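You operate a simulated robot arm through the tools that you are given. There is no shell and no other tool. Be economical: measure what you need, move in short steps, check, and stop when the job is done.

You are at the controls of a simulated robot arm. One attempt, no reset.

## Task
Pack the eggs with the red and the blue stripe.
Fine: one egg a cell; the third egg stays where it is; the lid ends shut.

Only the result counts: the job must be done as asked and must still hold three seconds after the hand-in. Knocking over, shifting, dropping, spilling or breaking anything else fails it. A push-on lid holds only when it is set on centred and level and pressed home; a screw cap is set on level and turned clockwise until tight.

## Robot
A 7-joint arm with a two-finger parallel gripper, fixed in place. Base frame: the origin is at the foot of the arm, x ahead of it, y to its left, z up; the work surface is at about z = 0.92. Lengths are in m, angles in rad, forces in N, time in s.
With the tool pointing down near the work surface it reaches from about 0.28 to 0.68 m from the base axis. Its first joint turns from -1.152 to 1.152 rad. Payload 1.57 kg.
Tool frame: the origin (TCP) lies between the finger pads and is the grasp point; the fingertips stand 0.03 m ahead of it; z points along the fingers, y is the line along which they close. Largest opening 0.11 m; finger width 0.024, thickness 0.012; the body of the gripper, 0.048 by 0.112 m, starts 0.078 m behind the TCP.
Orientation is told as [roll, pitch, yaw] about the base's x, y, z axes, in that order, counted from this pose: with the fingers straight down and closing along the base's y, the tool's x points along the base's -x, its y along +y and its z along -z.

## Interface
- The arm moves only by the tool send_rows. Its argument "rows" is a list of rows, each an object (a shift or turn left out is 0, a gripper value left out holds the last) with "angular": the turn, a rotation vector about the tool's x, y, z in units of 4 degrees (1.0 is 4 degrees), a list of three; "offset": the shift along the tool's x, y, z in units of 25 mm (1.0 is 25 mm), a list of three; "grip": the gripper command, from -1 (shut) to 1 (fully open), values between in proportion. In form: [{"angular": [ax, ay, az], "offset": [tx, ty, tz], "grip": grip}, ...]. A call has 1 to 20 rows; each row shifts and turns the commanded pose from where the row before left it, along the tool's axes as they then stand. A call with a number of a shift or a turn outside -1 to 1 is refused whole. Rows are played at 5 a second. More than 0.05 m and 0.15 rad between two rows, or a gripper value outside its range, and nothing of the call is played. A pose out of reach is approached as far as the arm can. The call stops where the force on the tool passes 70 N (or 10 N more than at its start, if that is more) or the arm is blocked; 0.2 s more then pass. Each finger travels about 0.108 m/s and halts on what it meets, pressing with about 30 N; the grip force reading is that of the motor and also rises with nothing between the fingers. The clock runs only during rows and for 0.2 s after the last one: add rows that do not move to give the fingers time. It gives the time, the measured TCP pose, the force on the tool (base axes), the opening and the grip force at its end, in the units of the frame above (readings bear some noise), with the torque about the TCP (base axes, N m) and any sound that the robot's microphone picked up.
- Cameras (640 x 400 px; columns grow to the right, rows downward): "scene" is fixed at [0.1752, -0.4117, 1.3897]; the picture's right is [0.61, -0.79, 0.00], its down [-0.56, -0.43, -0.71] and it looks along [0.56, 0.43, -0.71] (base axes); focal length 234 px, centre (320, 200). "wrist" rides on the gripper at [0.07, 0.016, -0.141] in the tool frame; the picture's right is [-0.23, 0.97, 0.00], its down [-0.86, -0.20, -0.48] and it looks along [-0.47, -0.11, 0.88] (tool axes); focal length 222 px, centre (320, 200). There is no depth. A picture from a camera that has moved, and an enlarged one, comes with that camera's place and axes in the base frame and with its lens.
- camera(camera): a new picture of that camera. It takes no simulated time.
- zoom(camera, box): a new picture of the part [left, top, right, bottom] of that camera's present view, enlarged. It takes no simulated time.
- hand_in(): hands the job in; it is judged then, once.

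Go step by step. Nothing tells you positions but the pictures and the camera data: compare them with the known pose of the tool, close in by small moves and look again before you grip or let go. The budget is 120 turns and 84 pictures, counting those below and the enlarged ones. Unless the task says otherwise, let go and move clear before handing in, and close with one line.

The tools are called after "Request:" as name(argument=value, ...) on one line, values as JSON. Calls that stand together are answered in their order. send_rows: Moves the arm, as the interface text tells. Its arguments: {"type":"object","properties":{"rows":{"type":"array","items":{"type":"object","properties":{"angular":{"type":"array","items":{"type":"number"}},"offset":{"type":"array","items":{"type":"number"}},"grip":{"type":"number"}}}}},"required":["rows"]} The other tools are called the same way: camera (camera) takes a picture; zoom (camera, box) takes an enlarged picture of a part of a camera's view; hand_in () hands the job in.

At the start:

```text
time: 0.0
tcp_pos: [0.4541, -0.0198, 1.1854]
ee_rot: [0.0, 0.001, 0.001]
force: [0.3, 0.9, 0.3]
torque: [0.01, 0.0, 0.04]
gripper_width: 0.1099
grip_force: 0.0
```

scene: 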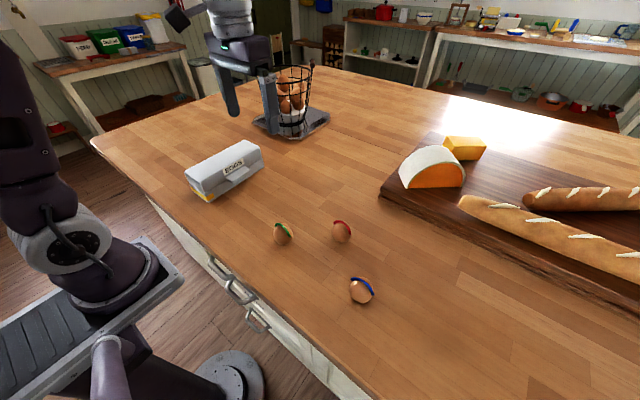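
wrist: 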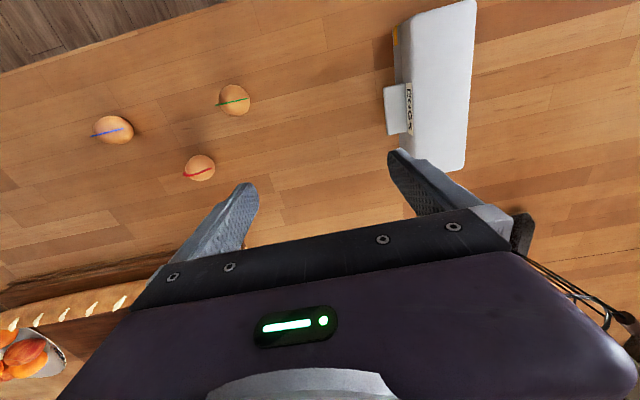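

I see a closed egg carton to the left and three eggs (green, red, blue stripe) on the table. I'll look closer at the carton and eggs first.

Request:
zoom(camera="scene", box=[160, 120, 290, 210])

Request:
zoom(camera="wrist", box=[340, 0, 540, 180])

Request:
zoom(camera="scene", box=[250, 200, 400, 320])

```text
4.44 times, centred on (225, 165) of scene
camera zoom: at [0.1752, -0.4117, 1.3897], right [0.61, -0.79, 0.0], down [-0.56, -0.43, -0.71], along [0.56, 0.43, -0.71], focal length 1039 px, centre (742, 356)
```

zoom: 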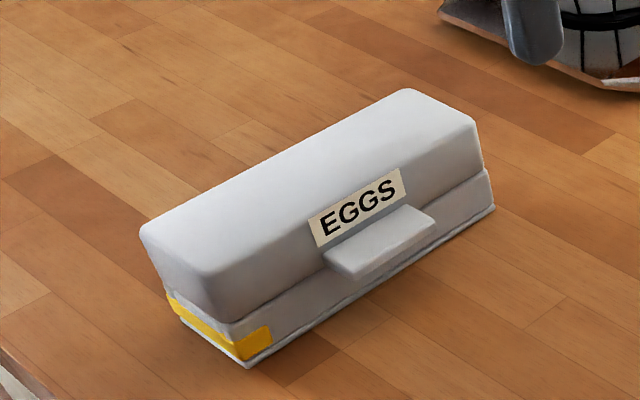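

```text
2.22 times, centred on (440, 90) of wrist
camera zoom: at [0.3836, -0.0036, 1.3251], right [0.23, 0.97, 0.0], down [0.86, -0.2, 0.48], along [0.47, -0.11, -0.88], focal length 494 px, centre (53, 444)
```

zoom: 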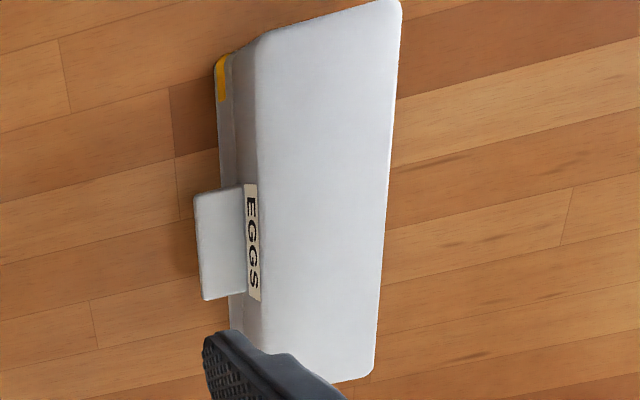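

```text
3.33 times, centred on (325, 260) of scene
camera zoom: at [0.1752, -0.4117, 1.3897], right [0.61, -0.79, 0.0], down [-0.56, -0.43, -0.71], along [0.56, 0.43, -0.71], focal length 779 px, centre (303, 0)
```

zoom: 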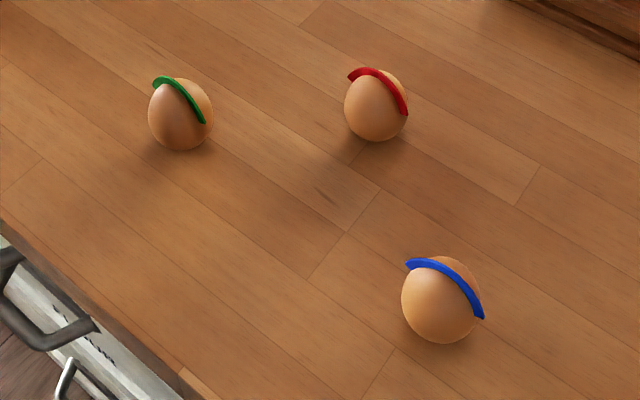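

Carton: about x 0.347–0.557, y 0.112–0.19, with its tab at about (0.456, 0.088–0.112); it should be hinged along +y. Eggs: blue about (0.378,-0.355), red about (0.475,-0.248), green about (0.384,-0.144). I'll turn to yaw +90° so the fingers close along x, then look at the tab.

Request:
send_rows(rows=[{"angular": [0, 0, -1]}, {"angular": [0, 0, -1]}, {"angular": [0, 0, -1]}, {"angular": [0, 0, -1]}, {"angular": [0, 0, -1]}, {"angular": [0, 0, -1]}, {"angular": [0, 0, -1]}, {"angular": [0, 0, -1]}, {"angular": [0, 0, -1]}, {"angular": [0, 0, -1]}, {"angular": [0, 0, -1]}, {"angular": [0, 0, -1]}, {"angular": [0, 0, -1]}, {"angular": [0, 0, -1]}, {"angular": [0, 0, -1]}, {"angular": [0, 0, -1]}, {"angular": [0, 0, -1]}, {"angular": [0, 0, -1]}, {"angular": [0, 0, -1]}, {"angular": [0, 0, -1]}])

Request:
send_rows(rows=[{"angular": [0, 0, -1]}, {"angular": [0, 0, -1]}, {"angular": [0, 0, -0.5]}, {}])

Request:
camera(camera="wrist")

```text
time: 4.2
tcp_pos: [0.4532, -0.02, 1.1843]
ee_rot: [0.002, 0.001, 1.399]
force: [0.1, -0.7, -0.2]
torque: [-0.01, 0.01, -0.02]
gripper_width: 0.11
grip_force: 0.0
```

```text
time: 5.2
tcp_pos: [0.4524, -0.0213, 1.1847]
ee_rot: [0.001, 0.0, 1.572]
force: [0.0, -0.1, -0.5]
torque: [0.0, 0.0, -0.02]
gripper_width: 0.11
grip_force: 0.0
```

```text
78 pictures are left
camera wrist: at [0.4374, -0.0892, 1.3252], right [-0.97, 0.23, 0.0], down [0.2, 0.86, 0.48], along [0.11, 0.47, -0.88], focal length 222 px, centre (320, 200)
```

wrist: 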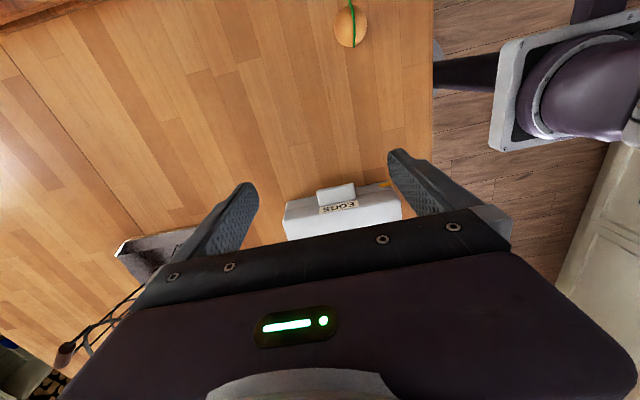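

The tab is visible between the fingers; a zoom will give me its exact position.

Request:
zoom(camera="wrist", box=[270, 160, 420, 250])

```text
4.27 times, centred on (345, 205) of wrist
camera zoom: at [0.4374, -0.0892, 1.3252], right [-0.97, 0.23, 0.0], down [0.2, 0.86, 0.48], along [0.11, 0.47, -0.88], focal length 948 px, centre (213, 179)
```

zoom: 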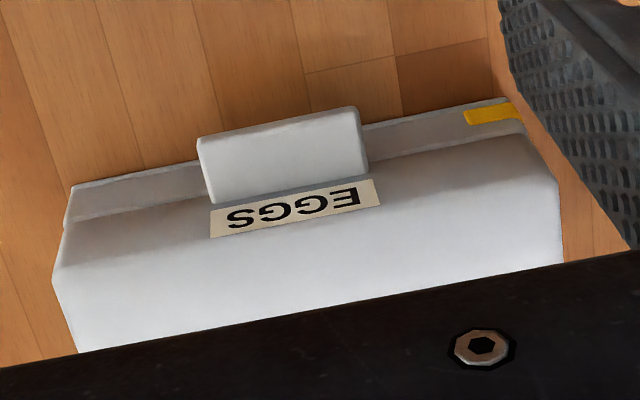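

Tab: x 0.417–0.484, y 0.078–0.112, top at z about 0.97. I'll move above it and look again before descending.

Request:
send_rows(rows=[{"offset": [-0.92, 0.05, 0]}, {"offset": [-0.92, 0, 0]}, {"offset": [-0.92, 0, 0]}, {"offset": [-0.92, 0, 0]}, {"offset": [-0.92, 0, 0]}, {"offset": [0, 0, 0.9]}, {"offset": [0, 0, 0.9]}, {"offset": [0, 0, 0.9]}, {"offset": [0, 0, 0.9]}, {"offset": [0, 0, 0.9]}, {"offset": [0, 0, 0.9]}, {"offset": [0, 0, 0.9]}, {}])

Request:
camera(camera="wrist")

Request:
zoom(camera="scene", box=[160, 100, 300, 210])

```text
time: 8.0
tcp_pos: [0.4511, 0.0961, 1.0274]
ee_rot: [-0.001, 0.001, 1.571]
force: [-0.2, -0.5, 0.1]
torque: [0.0, -0.01, -0.02]
gripper_width: 0.1101
grip_force: 0.0
```

```text
76 pictures are left
camera wrist: at [0.4354, 0.0264, 1.1673], right [-0.97, 0.23, 0.0], down [0.2, 0.86, 0.48], along [0.11, 0.47, -0.88], focal length 222 px, centre (320, 200)
```

wrist: 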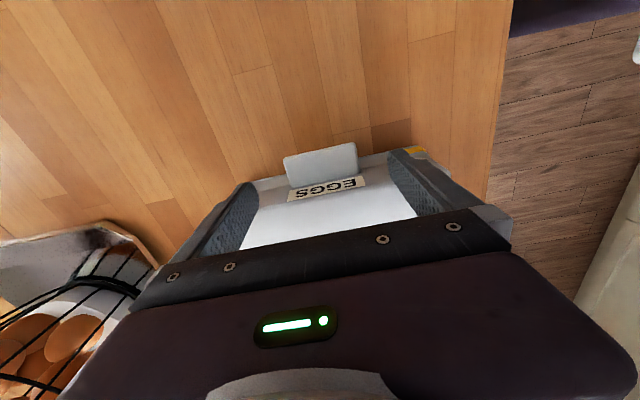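

```text
3.64 times, centred on (230, 155) of scene
camera zoom: at [0.1752, -0.4117, 1.3897], right [0.61, -0.79, 0.0], down [-0.56, -0.43, -0.71], along [0.56, 0.43, -0.71], focal length 850 px, centre (647, 364)
```

zoom: 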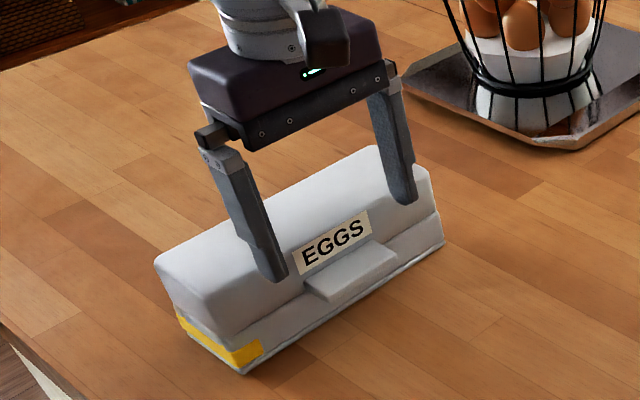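

The tab fits between the fingers. I'll shift slightly to y 0.092 and lower so the fingertips flank the tab.

Request:
send_rows(rows=[{"offset": [0.2, 0, 0]}, {"offset": [0, 0, 0.6]}, {"offset": [0, 0, 0.6]}, {"offset": [0, 0, 0.45]}, {}])

Request:
zoom(camera="scene", box=[180, 130, 270, 210])

Request:
zoom(camera="wrist", box=[200, 90, 460, 250])

```text
time: 9.2
tcp_pos: [0.4516, 0.0898, 0.9852]
ee_rot: [0.0, -0.001, 1.57]
force: [-1.1, 0.8, 0.3]
torque: [0.05, 0.0, -0.01]
gripper_width: 0.1102
grip_force: 0.0
```

```text
5.00 times, centred on (225, 170) of scene
camera zoom: at [0.1752, -0.4117, 1.3897], right [0.61, -0.79, 0.0], down [-0.56, -0.43, -0.71], along [0.56, 0.43, -0.71], focal length 1169 px, centre (795, 350)
```

zoom: 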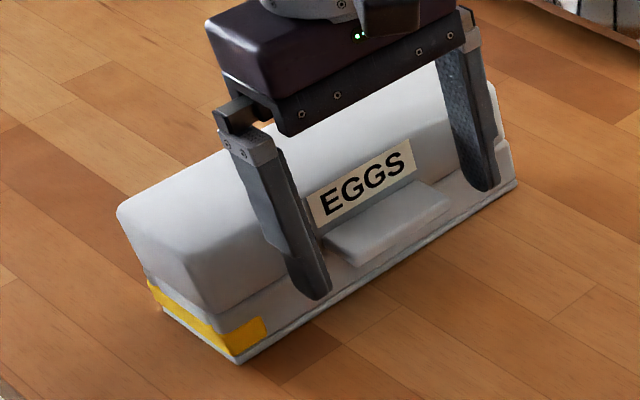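

```text
2.46 times, centred on (330, 170) of wrist
camera zoom: at [0.4365, 0.0208, 1.1264], right [-0.97, 0.23, 0.0], down [0.2, 0.86, 0.48], along [0.11, 0.47, -0.88], focal length 547 px, centre (295, 274)
```

zoom: 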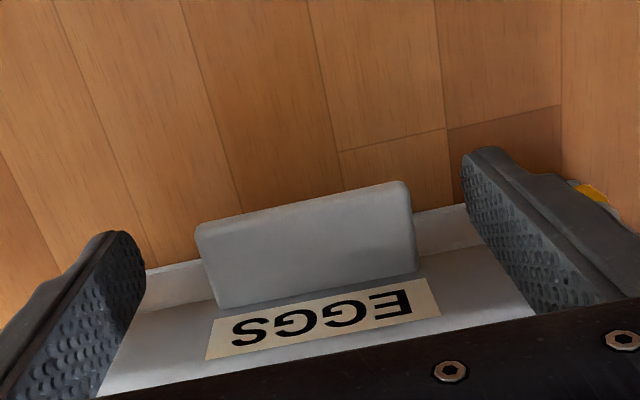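

The fingertips flank the tab just below its top. Closing on it.

Request:
send_rows(rows=[{"grip": 0.3}, {"grip": 0.15}, {"grip": 0.0}, {"grip": -0.2}, {}])

```text
time: 10.4
tcp_pos: [0.4534, 0.0892, 0.9865]
ee_rot: [0.0, 0.001, 1.571]
force: [-0.1, -0.7, 0.0]
torque: [-0.13, 0.08, 0.05]
gripper_width: 0.0692
grip_force: 30.7
```

The tab is held at 0.069 m. I'll lift along a small arc about the hinge (+y side).

Request:
send_rows(rows=[{"offset": [-0.015, 0, -0.34]}, {"offset": [-0.045, 0, -0.34]}, {"offset": [-0.075, 0, -0.33]}, {"offset": [-0.1, 0, -0.32]}, {}])

Request:
zoom(camera="scene", box=[160, 100, 300, 210])

```text
time: 11.6
tcp_pos: [0.4512, 0.095, 1.0194]
ee_rot: [0.0, 0.001, 1.572]
force: [-0.5, 0.6, -0.9]
torque: [-0.12, 0.16, 0.02]
gripper_width: 0.0694
grip_force: 30.0
```

```text
3.64 times, centred on (230, 155) of scene
camera zoom: at [0.1752, -0.4117, 1.3897], right [0.61, -0.79, 0.0], down [-0.56, -0.43, -0.71], along [0.56, 0.43, -0.71], focal length 850 px, centre (647, 364)
```

zoom: 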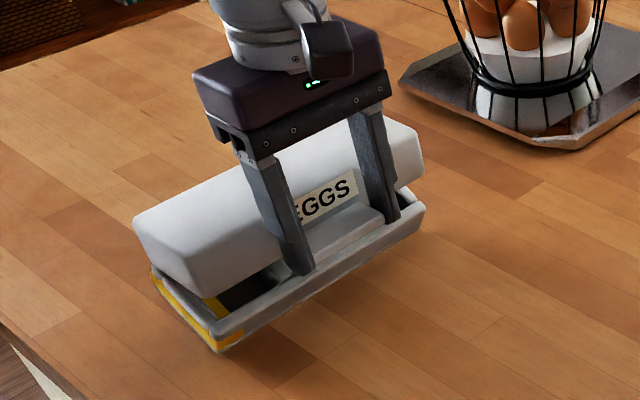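

The lid opened somewhat, but the base seems to have moved. I'll check in more detail.

Request:
zoom(camera="scene", box=[180, 130, 270, 200])

Request:
zoom(camera="wrist", box=[160, 60, 480, 260])

```text
5.71 times, centred on (225, 165) of scene
camera zoom: at [0.1752, -0.4117, 1.3897], right [0.61, -0.79, 0.0], down [-0.56, -0.43, -0.71], along [0.56, 0.43, -0.71], focal length 1336 px, centre (863, 400)
```

zoom: 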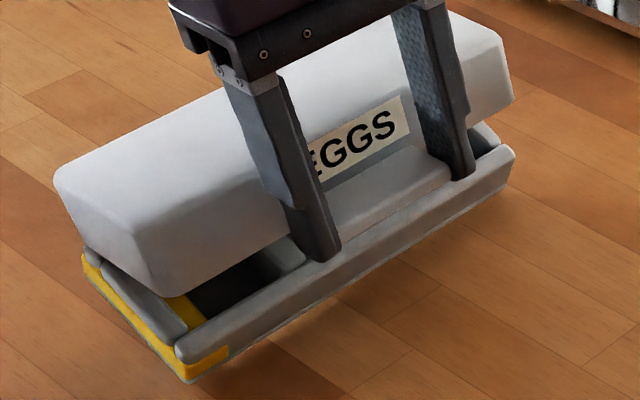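

```text
2.00 times, centred on (320, 160) of wrist
camera zoom: at [0.4359, 0.0265, 1.1602], right [-0.97, 0.23, 0.0], down [0.2, 0.86, 0.48], along [0.11, 0.47, -0.88], focal length 444 px, centre (320, 280)
```

zoom: 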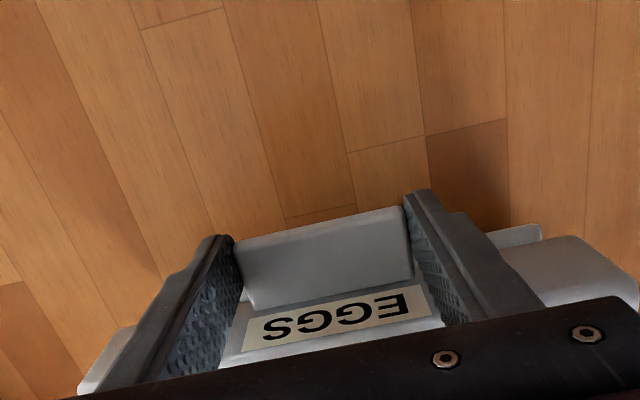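

The fingers kept the lid level, so the base hung from the hinge and tilted. I'll roll the hand with the lid instead, which should set the base back down flat, and then continue along the arc.

Request:
send_rows(rows=[{"angular": [0, 1, 0], "offset": [-0.05, 0, 0]}, {"angular": [0, 1, 0], "offset": [-0.05, 0, 0]}, {"angular": [0, 1, 0], "offset": [-0.05, 0, 0]}, {"angular": [0, 1, 0], "offset": [-0.05, 0, 0]}, {"angular": [0, 1, 0], "offset": [-0.05, 0, 0]}, {}])

Request:
zoom(camera="scene", box=[160, 100, 300, 210])

```text
time: 13.0
tcp_pos: [0.4521, 0.1004, 1.0187]
ee_rot: [0.001, 0.351, 1.571]
force: [0.1, -0.2, -1.5]
torque: [-0.12, -0.2, -0.03]
gripper_width: 0.0696
grip_force: 30.3
```

```text
3.64 times, centred on (230, 155) of scene
camera zoom: at [0.1752, -0.4117, 1.3897], right [0.61, -0.79, 0.0], down [-0.56, -0.43, -0.71], along [0.56, 0.43, -0.71], focal length 850 px, centre (647, 364)
```

zoom: 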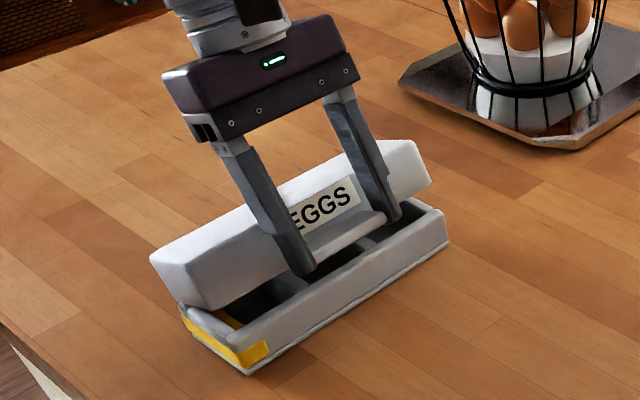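

The base is flat and back in place, with the lid at about 20°. Continuing the arc with matched rotation.

Request:
send_rows(rows=[{"angular": [0, 1, 0], "offset": [-0.07, 0, -0.279]}, {"angular": [0, 1, 0], "offset": [-0.07, 0, -0.279]}, {"angular": [0, 1, 0], "offset": [-0.06, 0, -0.279]}, {"angular": [0, 1, 0], "offset": [-0.06, 0, -0.279]}, {"angular": [0, 1, 0], "offset": [-0.06, 0, -0.279]}, {}])

Request:
zoom(camera="scene", box=[160, 80, 300, 210])

```text
time: 14.4
tcp_pos: [0.4512, 0.1257, 1.0451]
ee_rot: [0.0, 0.698, 1.57]
force: [-0.5, 1.2, -0.7]
torque: [0.03, -0.15, 0.06]
gripper_width: 0.0694
grip_force: 30.1
```

```text
3.08 times, centred on (230, 145) of scene
camera zoom: at [0.1752, -0.4117, 1.3897], right [0.61, -0.79, 0.0], down [-0.56, -0.43, -0.71], along [0.56, 0.43, -0.71], focal length 719 px, centre (597, 369)
```

zoom: 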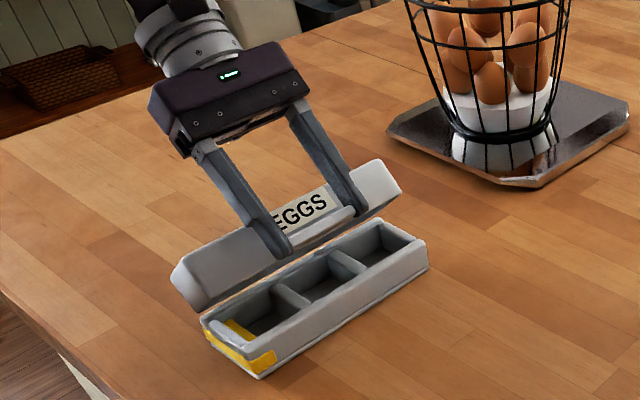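

The base hasn't moved, and three empty cells are visible. Continuing to open.

Request:
send_rows(rows=[{"angular": [0, 1, 0], "offset": [-0.06, 0, -0.279]}, {"angular": [0, 1, 0], "offset": [-0.06, 0, -0.279]}, {"angular": [0, 1, 0], "offset": [-0.06, 0, -0.279]}, {"angular": [0, 1, 0], "offset": [-0.06, 0, -0.279]}, {"angular": [0, 1, 0], "offset": [-0.06, 0, -0.279]}, {"angular": [0, 1, 0], "offset": [-0.06, 0, -0.279]}, {}])

Request:
zoom(camera="scene", box=[130, 50, 300, 210])

```text
time: 16.0
tcp_pos: [0.4517, 0.163, 1.0645]
ee_rot: [0.0, 1.119, 1.57]
force: [-0.1, 0.5, -1.6]
torque: [-0.06, -0.06, -0.07]
gripper_width: 0.0694
grip_force: 30.0
```

```text
2.50 times, centred on (215, 130) of scene
camera zoom: at [0.1752, -0.4117, 1.3897], right [0.61, -0.79, 0.0], down [-0.56, -0.43, -0.71], along [0.56, 0.43, -0.71], focal length 584 px, centre (582, 375)
```

zoom: 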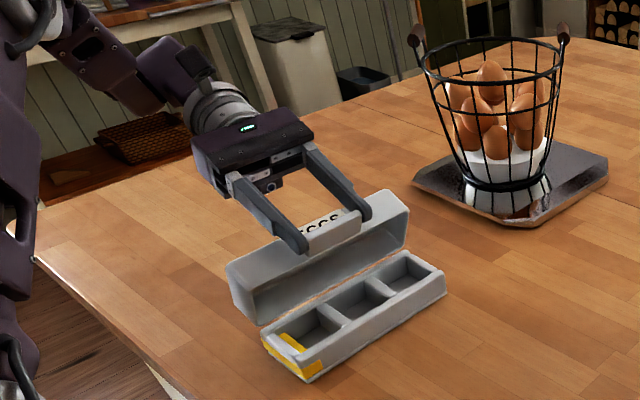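

At about 64° and tracking well. Continuing.

Request:
send_rows(rows=[{"angular": [0, 1, 0], "offset": [-0.06, 0, -0.279]}, {"angular": [0, 1, 0], "offset": [-0.06, 0, -0.279]}, {"angular": [0, 1, 0], "offset": [-0.06, 0, -0.279]}, {"angular": [0, 1, 0], "offset": [-0.06, 0, -0.279]}, {"angular": [0, 1, 0], "offset": [-0.06, 0, -0.279]}, {"angular": [0, 1, 0], "offset": [-0.06, 0, -0.279]}, {}])

Request:
zoom(camera="scene", box=[130, 50, 300, 210])

```text
time: 17.6
tcp_pos: [0.4566, 0.1801, 1.066]
ee_rot: [-0.014, 1.535, 1.556]
force: [0.2, 1.0, -0.1]
torque: [0.07, -0.21, 0.08]
gripper_width: 0.0696
grip_force: 29.7
out of reach, approached as far as the arm can: row 5, 6
```

```text
2.50 times, centred on (215, 130) of scene
camera zoom: at [0.1752, -0.4117, 1.3897], right [0.61, -0.79, 0.0], down [-0.56, -0.43, -0.71], along [0.56, 0.43, -0.71], focal length 584 px, centre (582, 375)
```

zoom: 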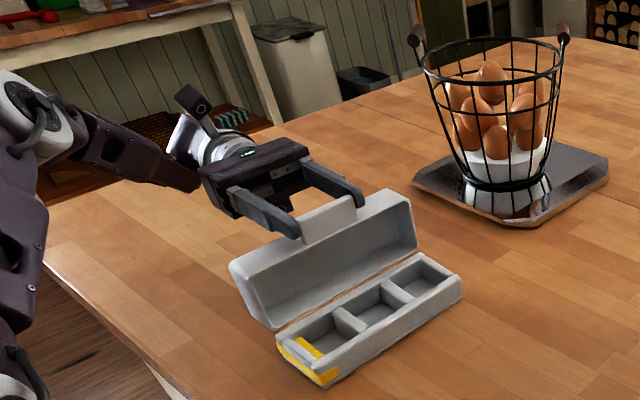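

The arm is at the edge of its reach with the lid near 88°; its mass is already behind the hinge. I'll ease the grip open to see whether the lid stays.

Request:
send_rows(rows=[{"grip": 0.3}, {"grip": 0.4}, {}, {}])

Request:
zoom(camera="scene", box=[130, 50, 300, 210])

```text
time: 18.6
tcp_pos: [0.4571, 0.18, 1.0656]
ee_rot: [-0.001, 1.536, 1.57]
force: [0.0, -0.6, -0.1]
torque: [-0.03, 0.03, 0.0]
gripper_width: 0.0772
grip_force: 0.0
```

```text
2.50 times, centred on (215, 130) of scene
camera zoom: at [0.1752, -0.4117, 1.3897], right [0.61, -0.79, 0.0], down [-0.56, -0.43, -0.71], along [0.56, 0.43, -0.71], focal length 584 px, centre (582, 375)
```

zoom: 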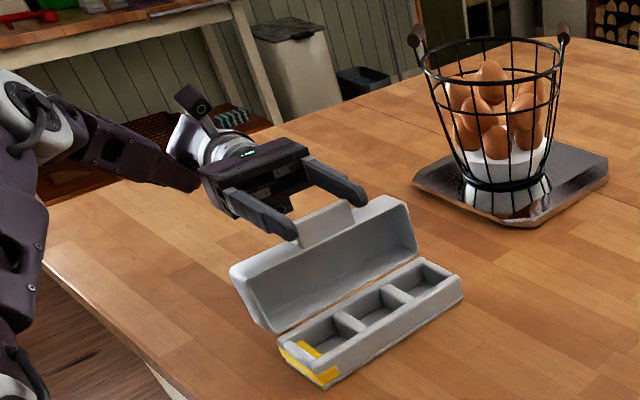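

The lid stays open on its own. I'll open fully and rise straight up out of the way.

Request:
send_rows(rows=[{"grip": 1}, {}, {"offset": [0.4, 0, 0]}, {"offset": [0.6, 0, 0]}, {"offset": [0.8, 0, 0]}, {"offset": [0.8, 0, 0]}, {"offset": [0.8, 0, 0]}, {}])

Request:
camera(camera="scene")

```text
time: 20.4
tcp_pos: [0.4627, 0.1644, 1.1514]
ee_rot: [-0.002, 1.535, 1.572]
force: [0.5, 0.4, 0.8]
torque: [0.02, -0.01, 0.02]
gripper_width: 0.1102
grip_force: 0.1
out of reach, approached as far as the arm can: row 5, 6
```

```text
64 pictures are left
```

scene: 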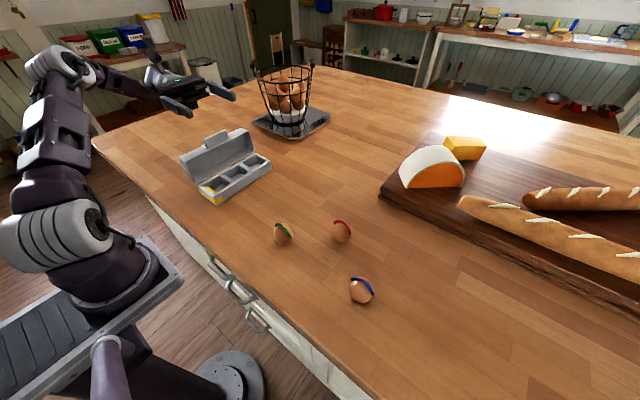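

Clear of the carton. Rotating the hand back to vertical.

Request:
send_rows(rows=[{"angular": [0, -1, 0]}, {"angular": [0, -1, 0]}, {"angular": [0, -1, 0]}, {"angular": [0, -1, 0]}, {"angular": [0, -1, 0]}, {"angular": [0, -1, 0]}, {"angular": [0, -1, 0]}, {"angular": [0, -1, 0]}, {"angular": [0, -1, 0]}, {"angular": [0, -1, 0]}, {"angular": [0, -1, 0]}, {"angular": [0, -1, 0]}, {"angular": [0, -1, 0]}, {"angular": [0, -1, 0]}, {"angular": [0, -1, 0]}, {"angular": [0, -1, 0]}, {"angular": [0, -1, 0]}, {"angular": [0, -1, 0]}, {"angular": [0, -1, 0]}, {"angular": [0, -1, 0]}])

Request:
send_rows(rows=[{"angular": [0, -1, 0]}, {"angular": [0, -1, 0]}, {}])

```text
time: 24.6
tcp_pos: [0.4608, 0.1654, 1.1505]
ee_rot: [0.001, 0.14, 1.572]
force: [0.0, 0.1, -0.3]
torque: [0.01, -0.01, 0.0]
gripper_width: 0.1103
grip_force: 0.1
```

```text
time: 25.4
tcp_pos: [0.4615, 0.1649, 1.1512]
ee_rot: [0.001, 0.001, 1.57]
force: [0.5, -0.7, 0.5]
torque: [0.0, -0.04, -0.02]
gripper_width: 0.1101
grip_force: 0.1
```

Vertical again. Backing to y about 0.03 to view the cells with the wrist camera.

Request:
send_rows(rows=[{"offset": [0.9, 0, 0]}, {"offset": [0.9, 0, 0]}, {"offset": [0.9, 0, 0]}, {"offset": [0.9, 0, 0]}, {"offset": [0.9, 0, 0]}, {"offset": [0.9, 0, 0]}, {}])

Request:
camera(camera="wrist")

Request:
zoom(camera="scene", box=[165, 120, 285, 210])

```text
time: 27.0
tcp_pos: [0.4619, 0.0303, 1.1527]
ee_rot: [0.001, 0.001, 1.571]
force: [-1.0, -1.2, 0.0]
torque: [0.01, 0.02, -0.01]
gripper_width: 0.1099
grip_force: 0.0
```

```text
63 pictures are left
camera wrist: at [0.4463, -0.0391, 1.2928], right [-0.97, 0.23, 0.0], down [0.2, 0.86, 0.48], along [0.11, 0.47, -0.88], focal length 222 px, centre (320, 200)
```

wrist: 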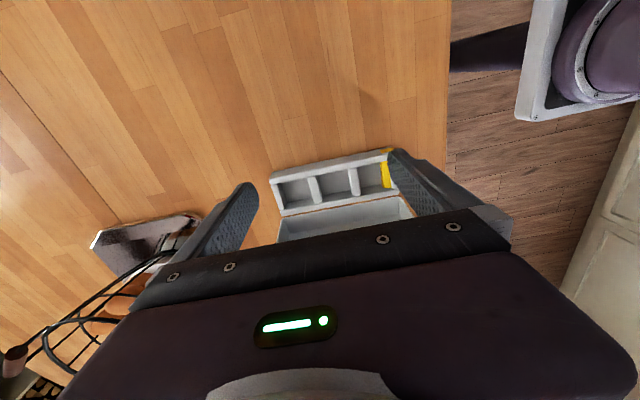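

```text
4.44 times, centred on (225, 165) of scene
camera zoom: at [0.1752, -0.4117, 1.3897], right [0.61, -0.79, 0.0], down [-0.56, -0.43, -0.71], along [0.56, 0.43, -0.71], focal length 1039 px, centre (742, 356)
```

zoom: 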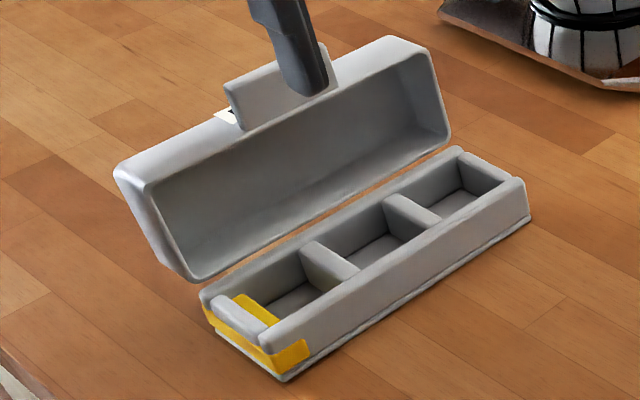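

Carton base is now about x 0.355–0.567, y 0.085–0.16, with three cells at x about 0.395/0.46/0.525, y about 0.12. Next I'll go above the red egg for a look.

Request:
send_rows(rows=[{"offset": [0.95, -0.04, 0]}, {"offset": [0.95, -0.04, 0]}, {"offset": [0.95, -0.04, 0]}, {"offset": [0.95, -0.04, 0]}, {"offset": [0.95, -0.04, 0]}, {"offset": [0.95, -0.04, 0]}, {"offset": [0.95, -0.04, 0]}, {"offset": [0.95, -0.04, 0]}, {"offset": [0.95, -0.04, 0]}, {"offset": [0.95, -0.04, 0]}, {"offset": [0.95, -0.04, 0]}, {"offset": [0.95, -0.04, 0]}, {"offset": [0.95, -0.04, 0]}, {"offset": [0.95, 0, 0]}, {"offset": [0, 0, 0.6]}, {"offset": [0, 0, 0.6]}, {"offset": [0, 0, 0.6]}, {}])

Request:
camera(camera="wrist")

```text
time: 30.8
tcp_pos: [0.4743, -0.3024, 1.1055]
ee_rot: [0.0, -0.001, 1.571]
force: [-0.7, -0.6, -0.2]
torque: [0.02, 0.03, 0.02]
gripper_width: 0.11
grip_force: 0.1
```

```text
61 pictures are left
camera wrist: at [0.459, -0.3713, 1.2464], right [-0.97, 0.23, 0.0], down [0.2, 0.86, 0.48], along [0.11, 0.47, -0.88], focal length 222 px, centre (320, 200)
```

wrist: 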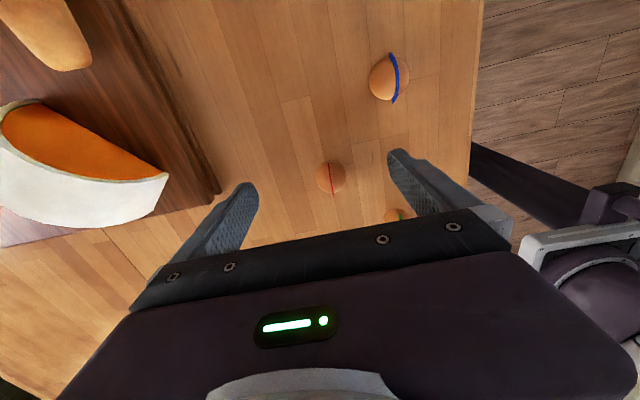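

Request:
zoom(camera="wrist", box=[295, 150, 370, 205])

Request:
zoom(camera="wrist", box=[350, 40, 425, 115])

Request:
zoom(camera="scene", box=[320, 205, 395, 315])

```text
7.27 times, centred on (332, 178) of wrist
camera zoom: at [0.459, -0.3713, 1.2464], right [-0.97, 0.23, 0.0], down [0.2, 0.86, 0.48], along [0.11, 0.47, -0.88], focal length 1615 px, centre (229, 364)
```

zoom: 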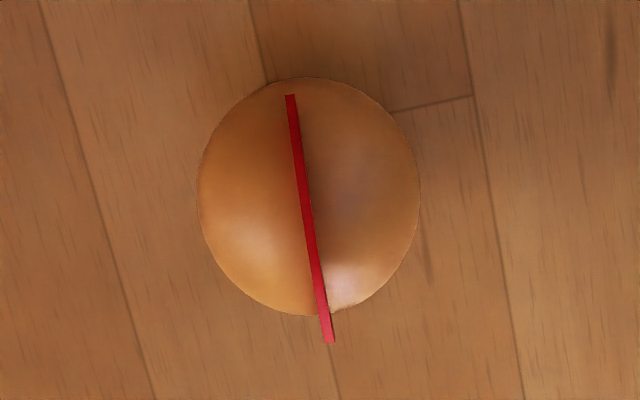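

```text
5.33 times, centred on (388, 78) of wrist
camera zoom: at [0.459, -0.3713, 1.2464], right [-0.97, 0.23, 0.0], down [0.2, 0.86, 0.48], along [0.11, 0.47, -0.88], focal length 1185 px, centre (-40, 853)
```

zoom: 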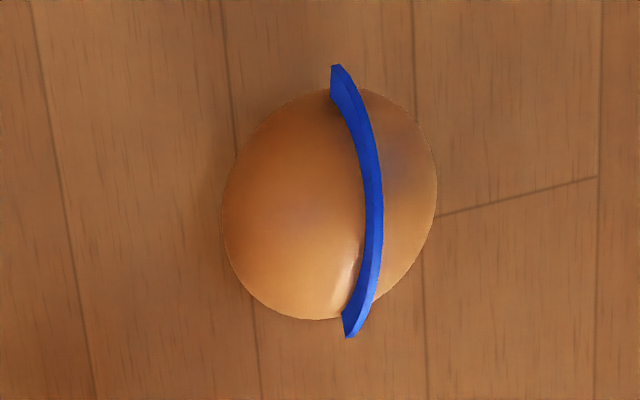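

```text
3.64 times, centred on (358, 260) of scene
camera zoom: at [0.1752, -0.4117, 1.3897], right [0.61, -0.79, 0.0], down [-0.56, -0.43, -0.71], along [0.56, 0.43, -0.71], focal length 850 px, centre (184, -18)
```

zoom: 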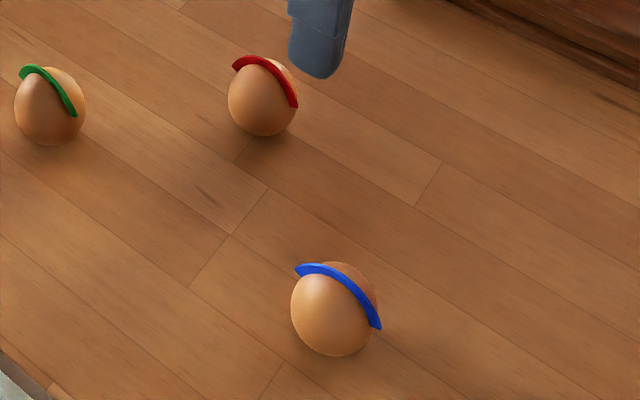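

Eggs stand upright (about 44 mm wide, about 58 mm tall), and the stripe runs in the y–z plane, so gripping along x avoids it. Red is at about (0.472, -0.247). I'll hover over it.

Request:
send_rows(rows=[{"offset": [-0.75, 0.08, 0]}, {"offset": [-0.75, 0, 0]}, {"offset": [-0.72, 0, 0]}, {"offset": [0, 0, 0.7]}, {"offset": [0, 0, 0.7]}, {"offset": [0, 0, 0.7]}, {"offset": [0, 0, 0.7]}, {"offset": [0, 0, 0.6]}, {}])

Request:
zoom(camera="wrist", box=[200, 60, 460, 260])

Request:
zoom(camera="scene", box=[290, 160, 410, 260])

```text
time: 32.8
tcp_pos: [0.4739, -0.2476, 1.0198]
ee_rot: [0.001, 0.0, 1.569]
force: [-0.3, 0.2, 0.1]
torque: [0.02, 0.0, 0.01]
gripper_width: 0.11
grip_force: 0.1
```

```text
2.00 times, centred on (330, 160) of wrist
camera zoom: at [0.4578, -0.3167, 1.1614], right [-0.97, 0.23, 0.0], down [0.2, 0.86, 0.48], along [0.11, 0.47, -0.88], focal length 444 px, centre (300, 280)
```

zoom: 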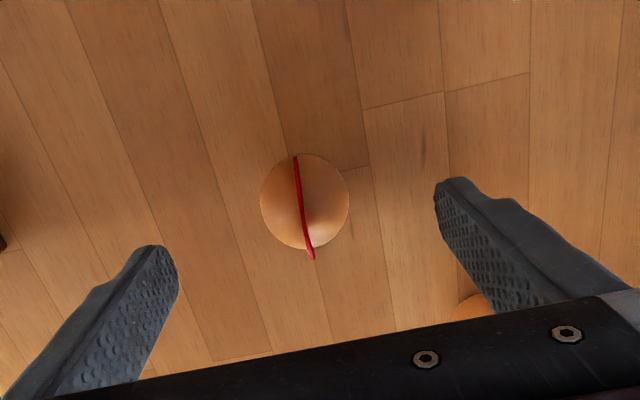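

```text
4.00 times, centred on (350, 210) of scene
camera zoom: at [0.1752, -0.4117, 1.3897], right [0.61, -0.79, 0.0], down [-0.56, -0.43, -0.71], along [0.56, 0.43, -0.71], focal length 935 px, centre (200, 160)
```

zoom: 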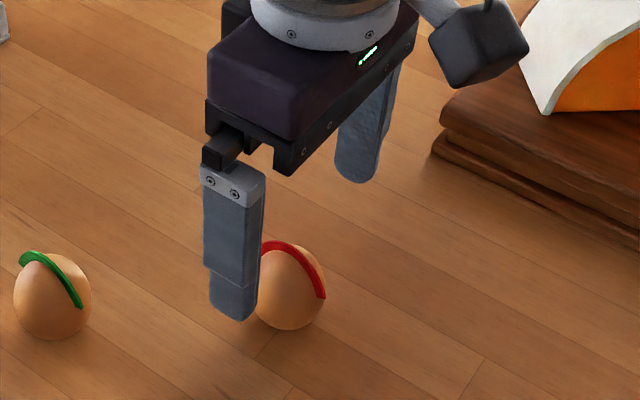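

Egg centre confirmed at (0.472, -0.246). Lowering so the tips sit just below its widest part.

Request:
send_rows(rows=[{"offset": [-0.06, 0.076, 0.3]}, {"offset": [0, 0, 0.5]}, {"offset": [0, 0, 0.5]}, {"offset": [0, 0, 0.49]}, {"grip": 0.3}, {"grip": 0.0}, {"grip": -0.1}, {}])

Request:
zoom(camera="wrist", box=[200, 60, 460, 260])

Request:
zoom(camera="scene", box=[290, 180, 390, 260])

```text
time: 34.6
tcp_pos: [0.4708, -0.2459, 0.9767]
ee_rot: [0.002, -0.001, 1.57]
force: [-0.7, -0.1, -0.2]
torque: [-0.01, 0.02, -0.01]
gripper_width: 0.0493
grip_force: 0.0
```

```text
2.00 times, centred on (330, 160) of wrist
camera zoom: at [0.455, -0.3145, 1.1178], right [-0.97, 0.23, 0.0], down [0.2, 0.86, 0.48], along [0.11, 0.47, -0.88], focal length 444 px, centre (300, 280)
```

zoom: 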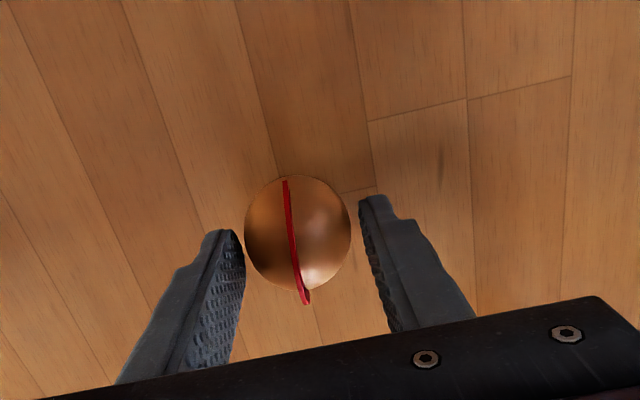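

```text
5.00 times, centred on (340, 220) of scene
camera zoom: at [0.1752, -0.4117, 1.3897], right [0.61, -0.79, 0.0], down [-0.56, -0.43, -0.71], along [0.56, 0.43, -0.71], focal length 1169 px, centre (220, 100)
```

zoom: 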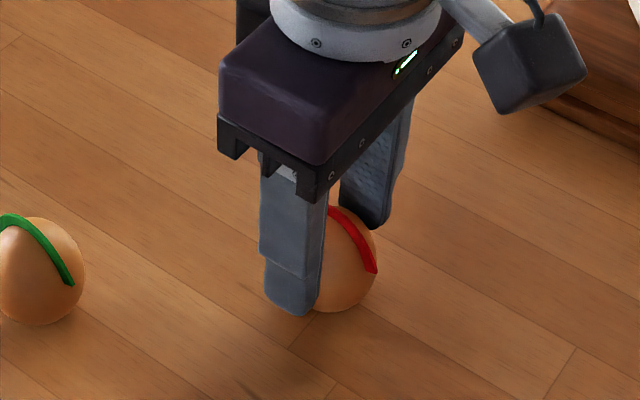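

Aligned. Closing gently in small steps.

Request:
send_rows(rows=[{"grip": -0.14}, {"grip": -0.17}, {"grip": -0.2}, {}])

```text
time: 35.6
tcp_pos: [0.4711, -0.2456, 0.9773]
ee_rot: [0.001, 0.001, 1.57]
force: [0.7, -0.7, -0.5]
torque: [0.02, 0.0, 0.02]
gripper_width: 0.0442
grip_force: 0.7
```

Request:
send_rows(rows=[{"grip": -0.22}, {"grip": -0.24}, {}])

```text
time: 36.4
tcp_pos: [0.4702, -0.2468, 0.9766]
ee_rot: [0.0, 0.0, 1.571]
force: [-0.2, -0.3, 1.2]
torque: [-0.06, -0.02, 0.0]
gripper_width: 0.0429
grip_force: 0.6
```

Request:
send_rows(rows=[{"grip": -0.28}, {"grip": -0.32}, {}])

Request:
zoom(camera="scene", box=[290, 180, 390, 260])

```text
time: 37.2
tcp_pos: [0.4711, -0.2463, 0.9767]
ee_rot: [0.0, 0.0, 1.571]
force: [0.4, -0.5, -0.3]
torque: [-0.02, -0.01, 0.04]
gripper_width: 0.0413
grip_force: 29.7
```

```text
5.00 times, centred on (340, 220) of scene
camera zoom: at [0.1752, -0.4117, 1.3897], right [0.61, -0.79, 0.0], down [-0.56, -0.43, -0.71], along [0.56, 0.43, -0.71], focal length 1169 px, centre (220, 100)
```

zoom: 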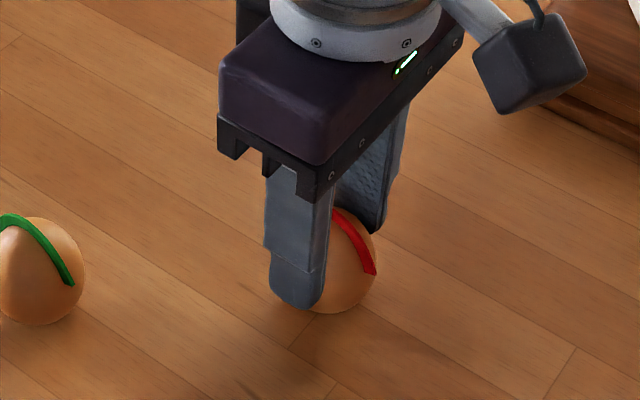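

The egg is held at 0.041 m with no sound of cracking. Lifting a little to check the hold.

Request:
send_rows(rows=[{"offset": [0, 0, -0.4]}, {"offset": [0, 0, -0.8]}, {"offset": [0, 0, -0.8]}, {}])

Request:
zoom(camera="scene", box=[290, 160, 390, 260])

```text
time: 38.2
tcp_pos: [0.4719, -0.2458, 1.0262]
ee_rot: [0.001, 0.0, 1.571]
force: [-0.1, -0.5, 0.2]
torque: [-0.02, 0.03, 0.02]
gripper_width: 0.0416
grip_force: 30.2
```

```text
4.00 times, centred on (340, 210) of scene
camera zoom: at [0.1752, -0.4117, 1.3897], right [0.61, -0.79, 0.0], down [-0.56, -0.43, -0.71], along [0.56, 0.43, -0.71], focal length 935 px, centre (240, 160)
```

zoom: 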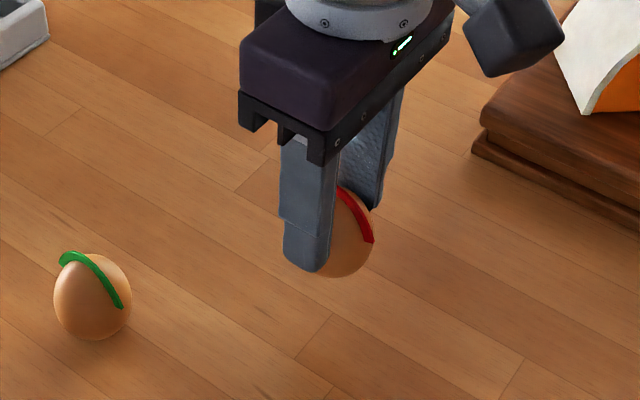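

Firm hold. Carrying it up and across to just short of the right-hand cell.

Request:
send_rows(rows=[{"offset": [0, 0, -0.8]}, {"offset": [0, 0, -0.8]}, {"offset": [0, 0, -0.8]}, {"offset": [-0.9, -0.14, 0]}, {"offset": [-0.9, -0.14, 0]}, {"offset": [-0.9, -0.14, 0]}, {"offset": [-0.9, -0.14, 0]}, {"offset": [-0.9, -0.14, 0]}, {"offset": [-0.9, -0.14, 0]}, {"offset": [-0.9, -0.14, 0]}, {"offset": [-0.9, -0.14, 0]}, {"offset": [-0.9, -0.14, 0]}, {"offset": [-0.9, -0.14, 0]}, {"offset": [-0.9, -0.14, 0]}, {"offset": [-0.9, -0.14, 0]}, {"offset": [-0.9, -0.14, 0]}, {"offset": [-0.9, -0.14, 0]}, {}])

Request:
camera(camera="wrist")

Request:
zoom(camera="scene", box=[165, 90, 305, 210])

```text
time: 42.0
tcp_pos: [0.5212, 0.0704, 1.0851]
ee_rot: [-0.001, 0.001, 1.57]
force: [-0.2, -0.1, -0.4]
torque: [0.02, -0.01, -0.02]
gripper_width: 0.0407
grip_force: 30.1
```

```text
51 pictures are left
camera wrist: at [0.5048, 0.0021, 1.2264], right [-0.97, 0.23, 0.0], down [0.2, 0.86, 0.48], along [0.11, 0.47, -0.88], focal length 222 px, centre (320, 200)
```

wrist: 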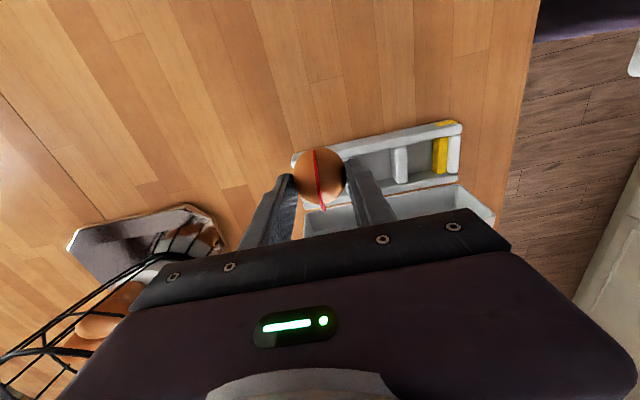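

```text
3.33 times, centred on (235, 150) of scene
camera zoom: at [0.1752, -0.4117, 1.3897], right [0.61, -0.79, 0.0], down [-0.56, -0.43, -0.71], along [0.56, 0.43, -0.71], focal length 779 px, centre (603, 367)
```

zoom: 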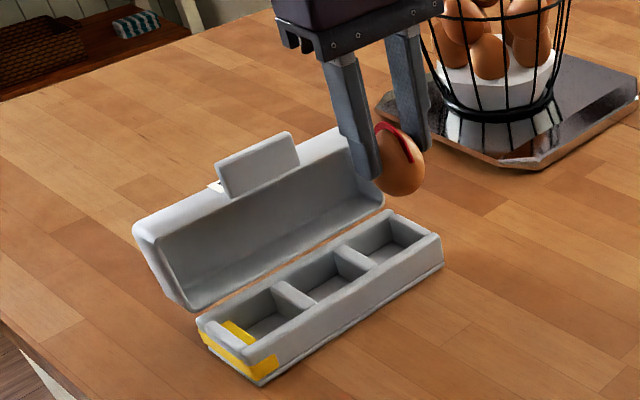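

I need the cell's exact y; zooming on the wrist view.

Request:
zoom(camera="wrist", box=[280, 110, 480, 220])

```text
3.20 times, centred on (380, 165) of wrist
camera zoom: at [0.5048, 0.0021, 1.2264], right [-0.97, 0.23, 0.0], down [0.2, 0.86, 0.48], along [0.11, 0.47, -0.88], focal length 711 px, centre (128, 312)
```

zoom: 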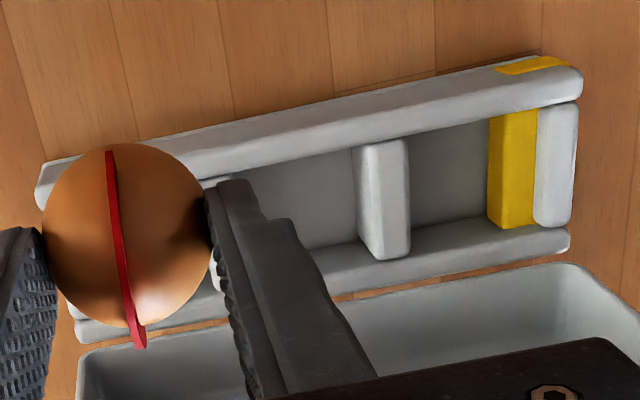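

Right cell centre is about (0.530, 0.122), and the egg is centred on the TCP. Moving over the cell and partly down.

Request:
send_rows(rows=[{"offset": [-0.7, -0.17, 0]}, {"offset": [-0.7, -0.18, 0]}, {"offset": [-0.66, 0, 0]}, {"offset": [0, 0, 0.7]}, {"offset": [0, 0, 0.7]}, {"offset": [0, 0, 0.7]}, {"offset": [0, 0, 0.7]}, {}])

Request:
zoom(camera="wrist", box=[220, 80, 460, 230])

Request:
zoom(camera="scene", box=[180, 90, 300, 200])

```text
time: 43.8
tcp_pos: [0.5278, 0.1184, 1.0151]
ee_rot: [0.0, 0.0, 1.571]
force: [1.2, 0.0, -0.6]
torque: [-0.02, -0.02, 0.0]
gripper_width: 0.0406
grip_force: 30.2
```

```text
2.67 times, centred on (340, 155) of wrist
camera zoom: at [0.5123, 0.0504, 1.1564], right [-0.97, 0.23, 0.0], down [0.2, 0.86, 0.48], along [0.11, 0.47, -0.88], focal length 592 px, centre (267, 320)
```

zoom: 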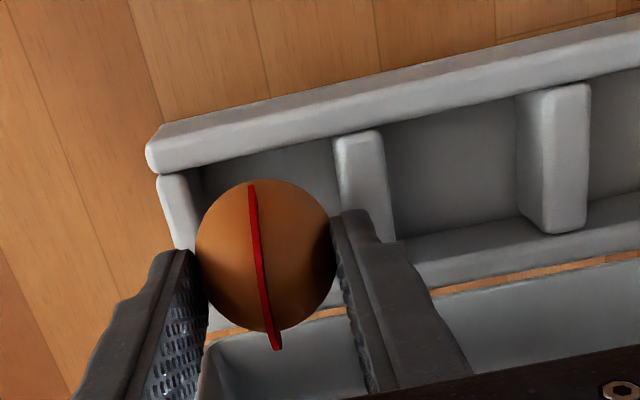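

```text
3.64 times, centred on (240, 145) of scene
camera zoom: at [0.1752, -0.4117, 1.3897], right [0.61, -0.79, 0.0], down [-0.56, -0.43, -0.71], along [0.56, 0.43, -0.71], focal length 850 px, centre (611, 400)
```

zoom: 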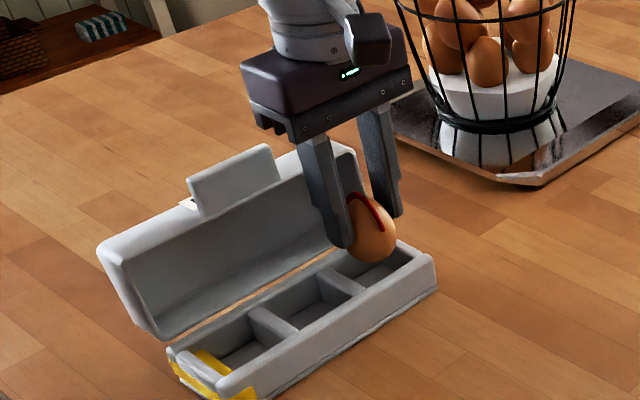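

Position agrees within 2 mm. I'll nudge +y and descend gently towards the seat.

Request:
send_rows(rows=[{"offset": [-0.08, 0, 0.3]}, {"offset": [0, 0, 0.3]}, {"offset": [0, 0, 0.3]}, {"offset": [0, 0, 0.2]}, {}])

Request:
zoom(camera="wrist", box=[220, 80, 460, 230])

Request:
zoom(camera="scene", box=[200, 110, 290, 190])

```text
time: 45.0
tcp_pos: [0.5287, 0.1234, 0.9889]
ee_rot: [0.001, 0.0, 1.571]
force: [0.1, -0.4, 0.3]
torque: [-0.01, 0.02, -0.02]
gripper_width: 0.0409
grip_force: 30.2
```

```text
2.67 times, centred on (340, 155) of wrist
camera zoom: at [0.5131, 0.0537, 1.1294], right [-0.97, 0.23, 0.0], down [0.2, 0.86, 0.48], along [0.11, 0.47, -0.88], focal length 592 px, centre (267, 320)
```

zoom: 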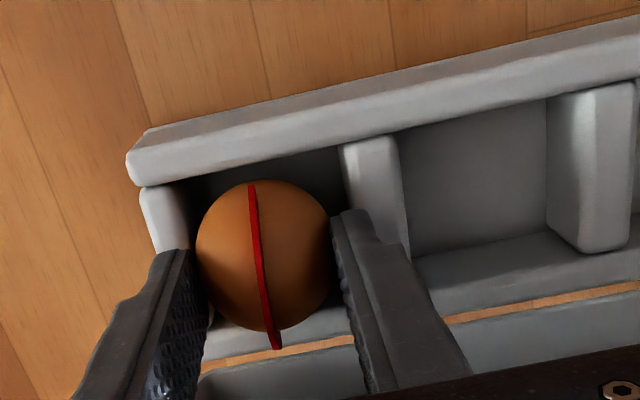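

```text
5.00 times, centred on (245, 150) of scene
camera zoom: at [0.1752, -0.4117, 1.3897], right [0.61, -0.79, 0.0], down [-0.56, -0.43, -0.71], along [0.56, 0.43, -0.71], focal length 1169 px, centre (695, 450)
```

zoom: 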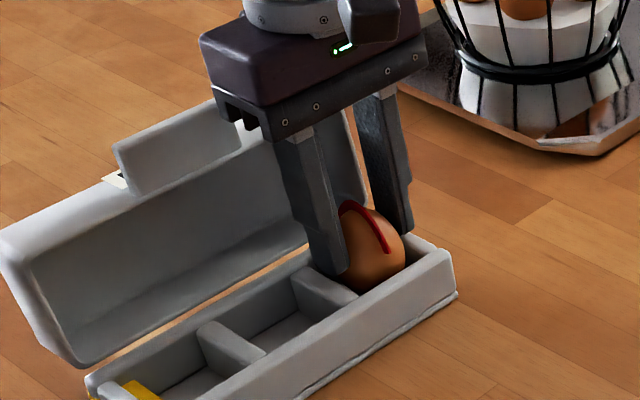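

Slightly off-centre towards +y/+x by 2–4 mm; correcting, then lowering the last few mm.

Request:
send_rows(rows=[{"offset": [0.14, 0.08, 0]}, {"offset": [0, 0, 0.15]}, {"offset": [0, 0, 0.15]}, {}])

Request:
zoom(camera="wrist", box=[220, 80, 460, 230])

```text
time: 45.9
tcp_pos: [0.5258, 0.1188, 0.9868]
ee_rot: [-0.008, 0.001, 1.573]
force: [-9.7, -1.2, 21.5]
torque: [-0.02, 0.95, 0.04]
gripper_width: 0.0404
grip_force: 30.2
stopped in row 4: the force on the tool passed its limit at 78 N (the readings are from after the stop); the commanded pose is now the measured one
```

```text
2.67 times, centred on (340, 155) of wrist
camera zoom: at [0.5098, 0.0505, 1.1266], right [-0.97, 0.23, -0.01], down [0.2, 0.86, 0.48], along [0.11, 0.46, -0.88], focal length 592 px, centre (267, 320)
```

zoom: 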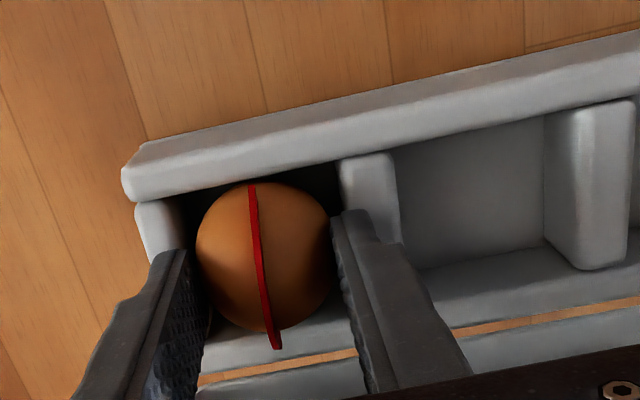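

The -x fingertip touched the divider top, so the walls are at z about 0.957 and the egg is about 7 mm above the floor. I'll back off 1 mm and ease the fingers open in tiny steps so the egg slides down.

Request:
send_rows(rows=[{"offset": [0, 0, -0.05]}, {"grip": -0.28}, {"grip": -0.26}, {"grip": -0.25}, {"grip": -0.24}, {"grip": -0.23}, {}])

Request:
zoom(camera="wrist", box=[220, 80, 460, 230])

```text
time: 47.5
tcp_pos: [0.527, 0.1193, 0.9867]
ee_rot: [-0.008, 0.002, 1.572]
force: [0.5, 0.6, 0.9]
torque: [0.0, -0.01, 0.01]
gripper_width: 0.0422
grip_force: 0.1
```

```text
2.67 times, centred on (340, 155) of wrist
camera zoom: at [0.5104, 0.0507, 1.1269], right [-0.97, 0.23, -0.01], down [0.2, 0.86, 0.48], along [0.11, 0.47, -0.88], focal length 592 px, centre (267, 320)
```

zoom: 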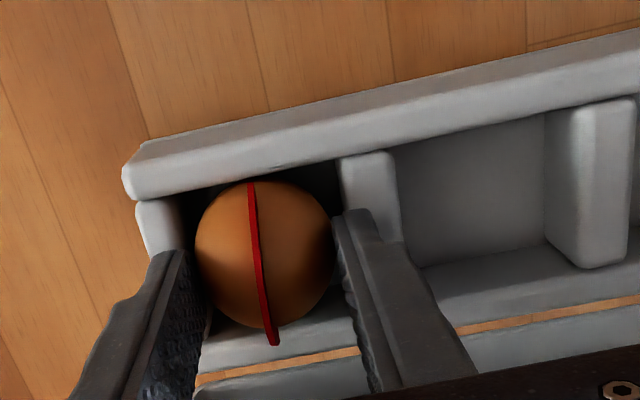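

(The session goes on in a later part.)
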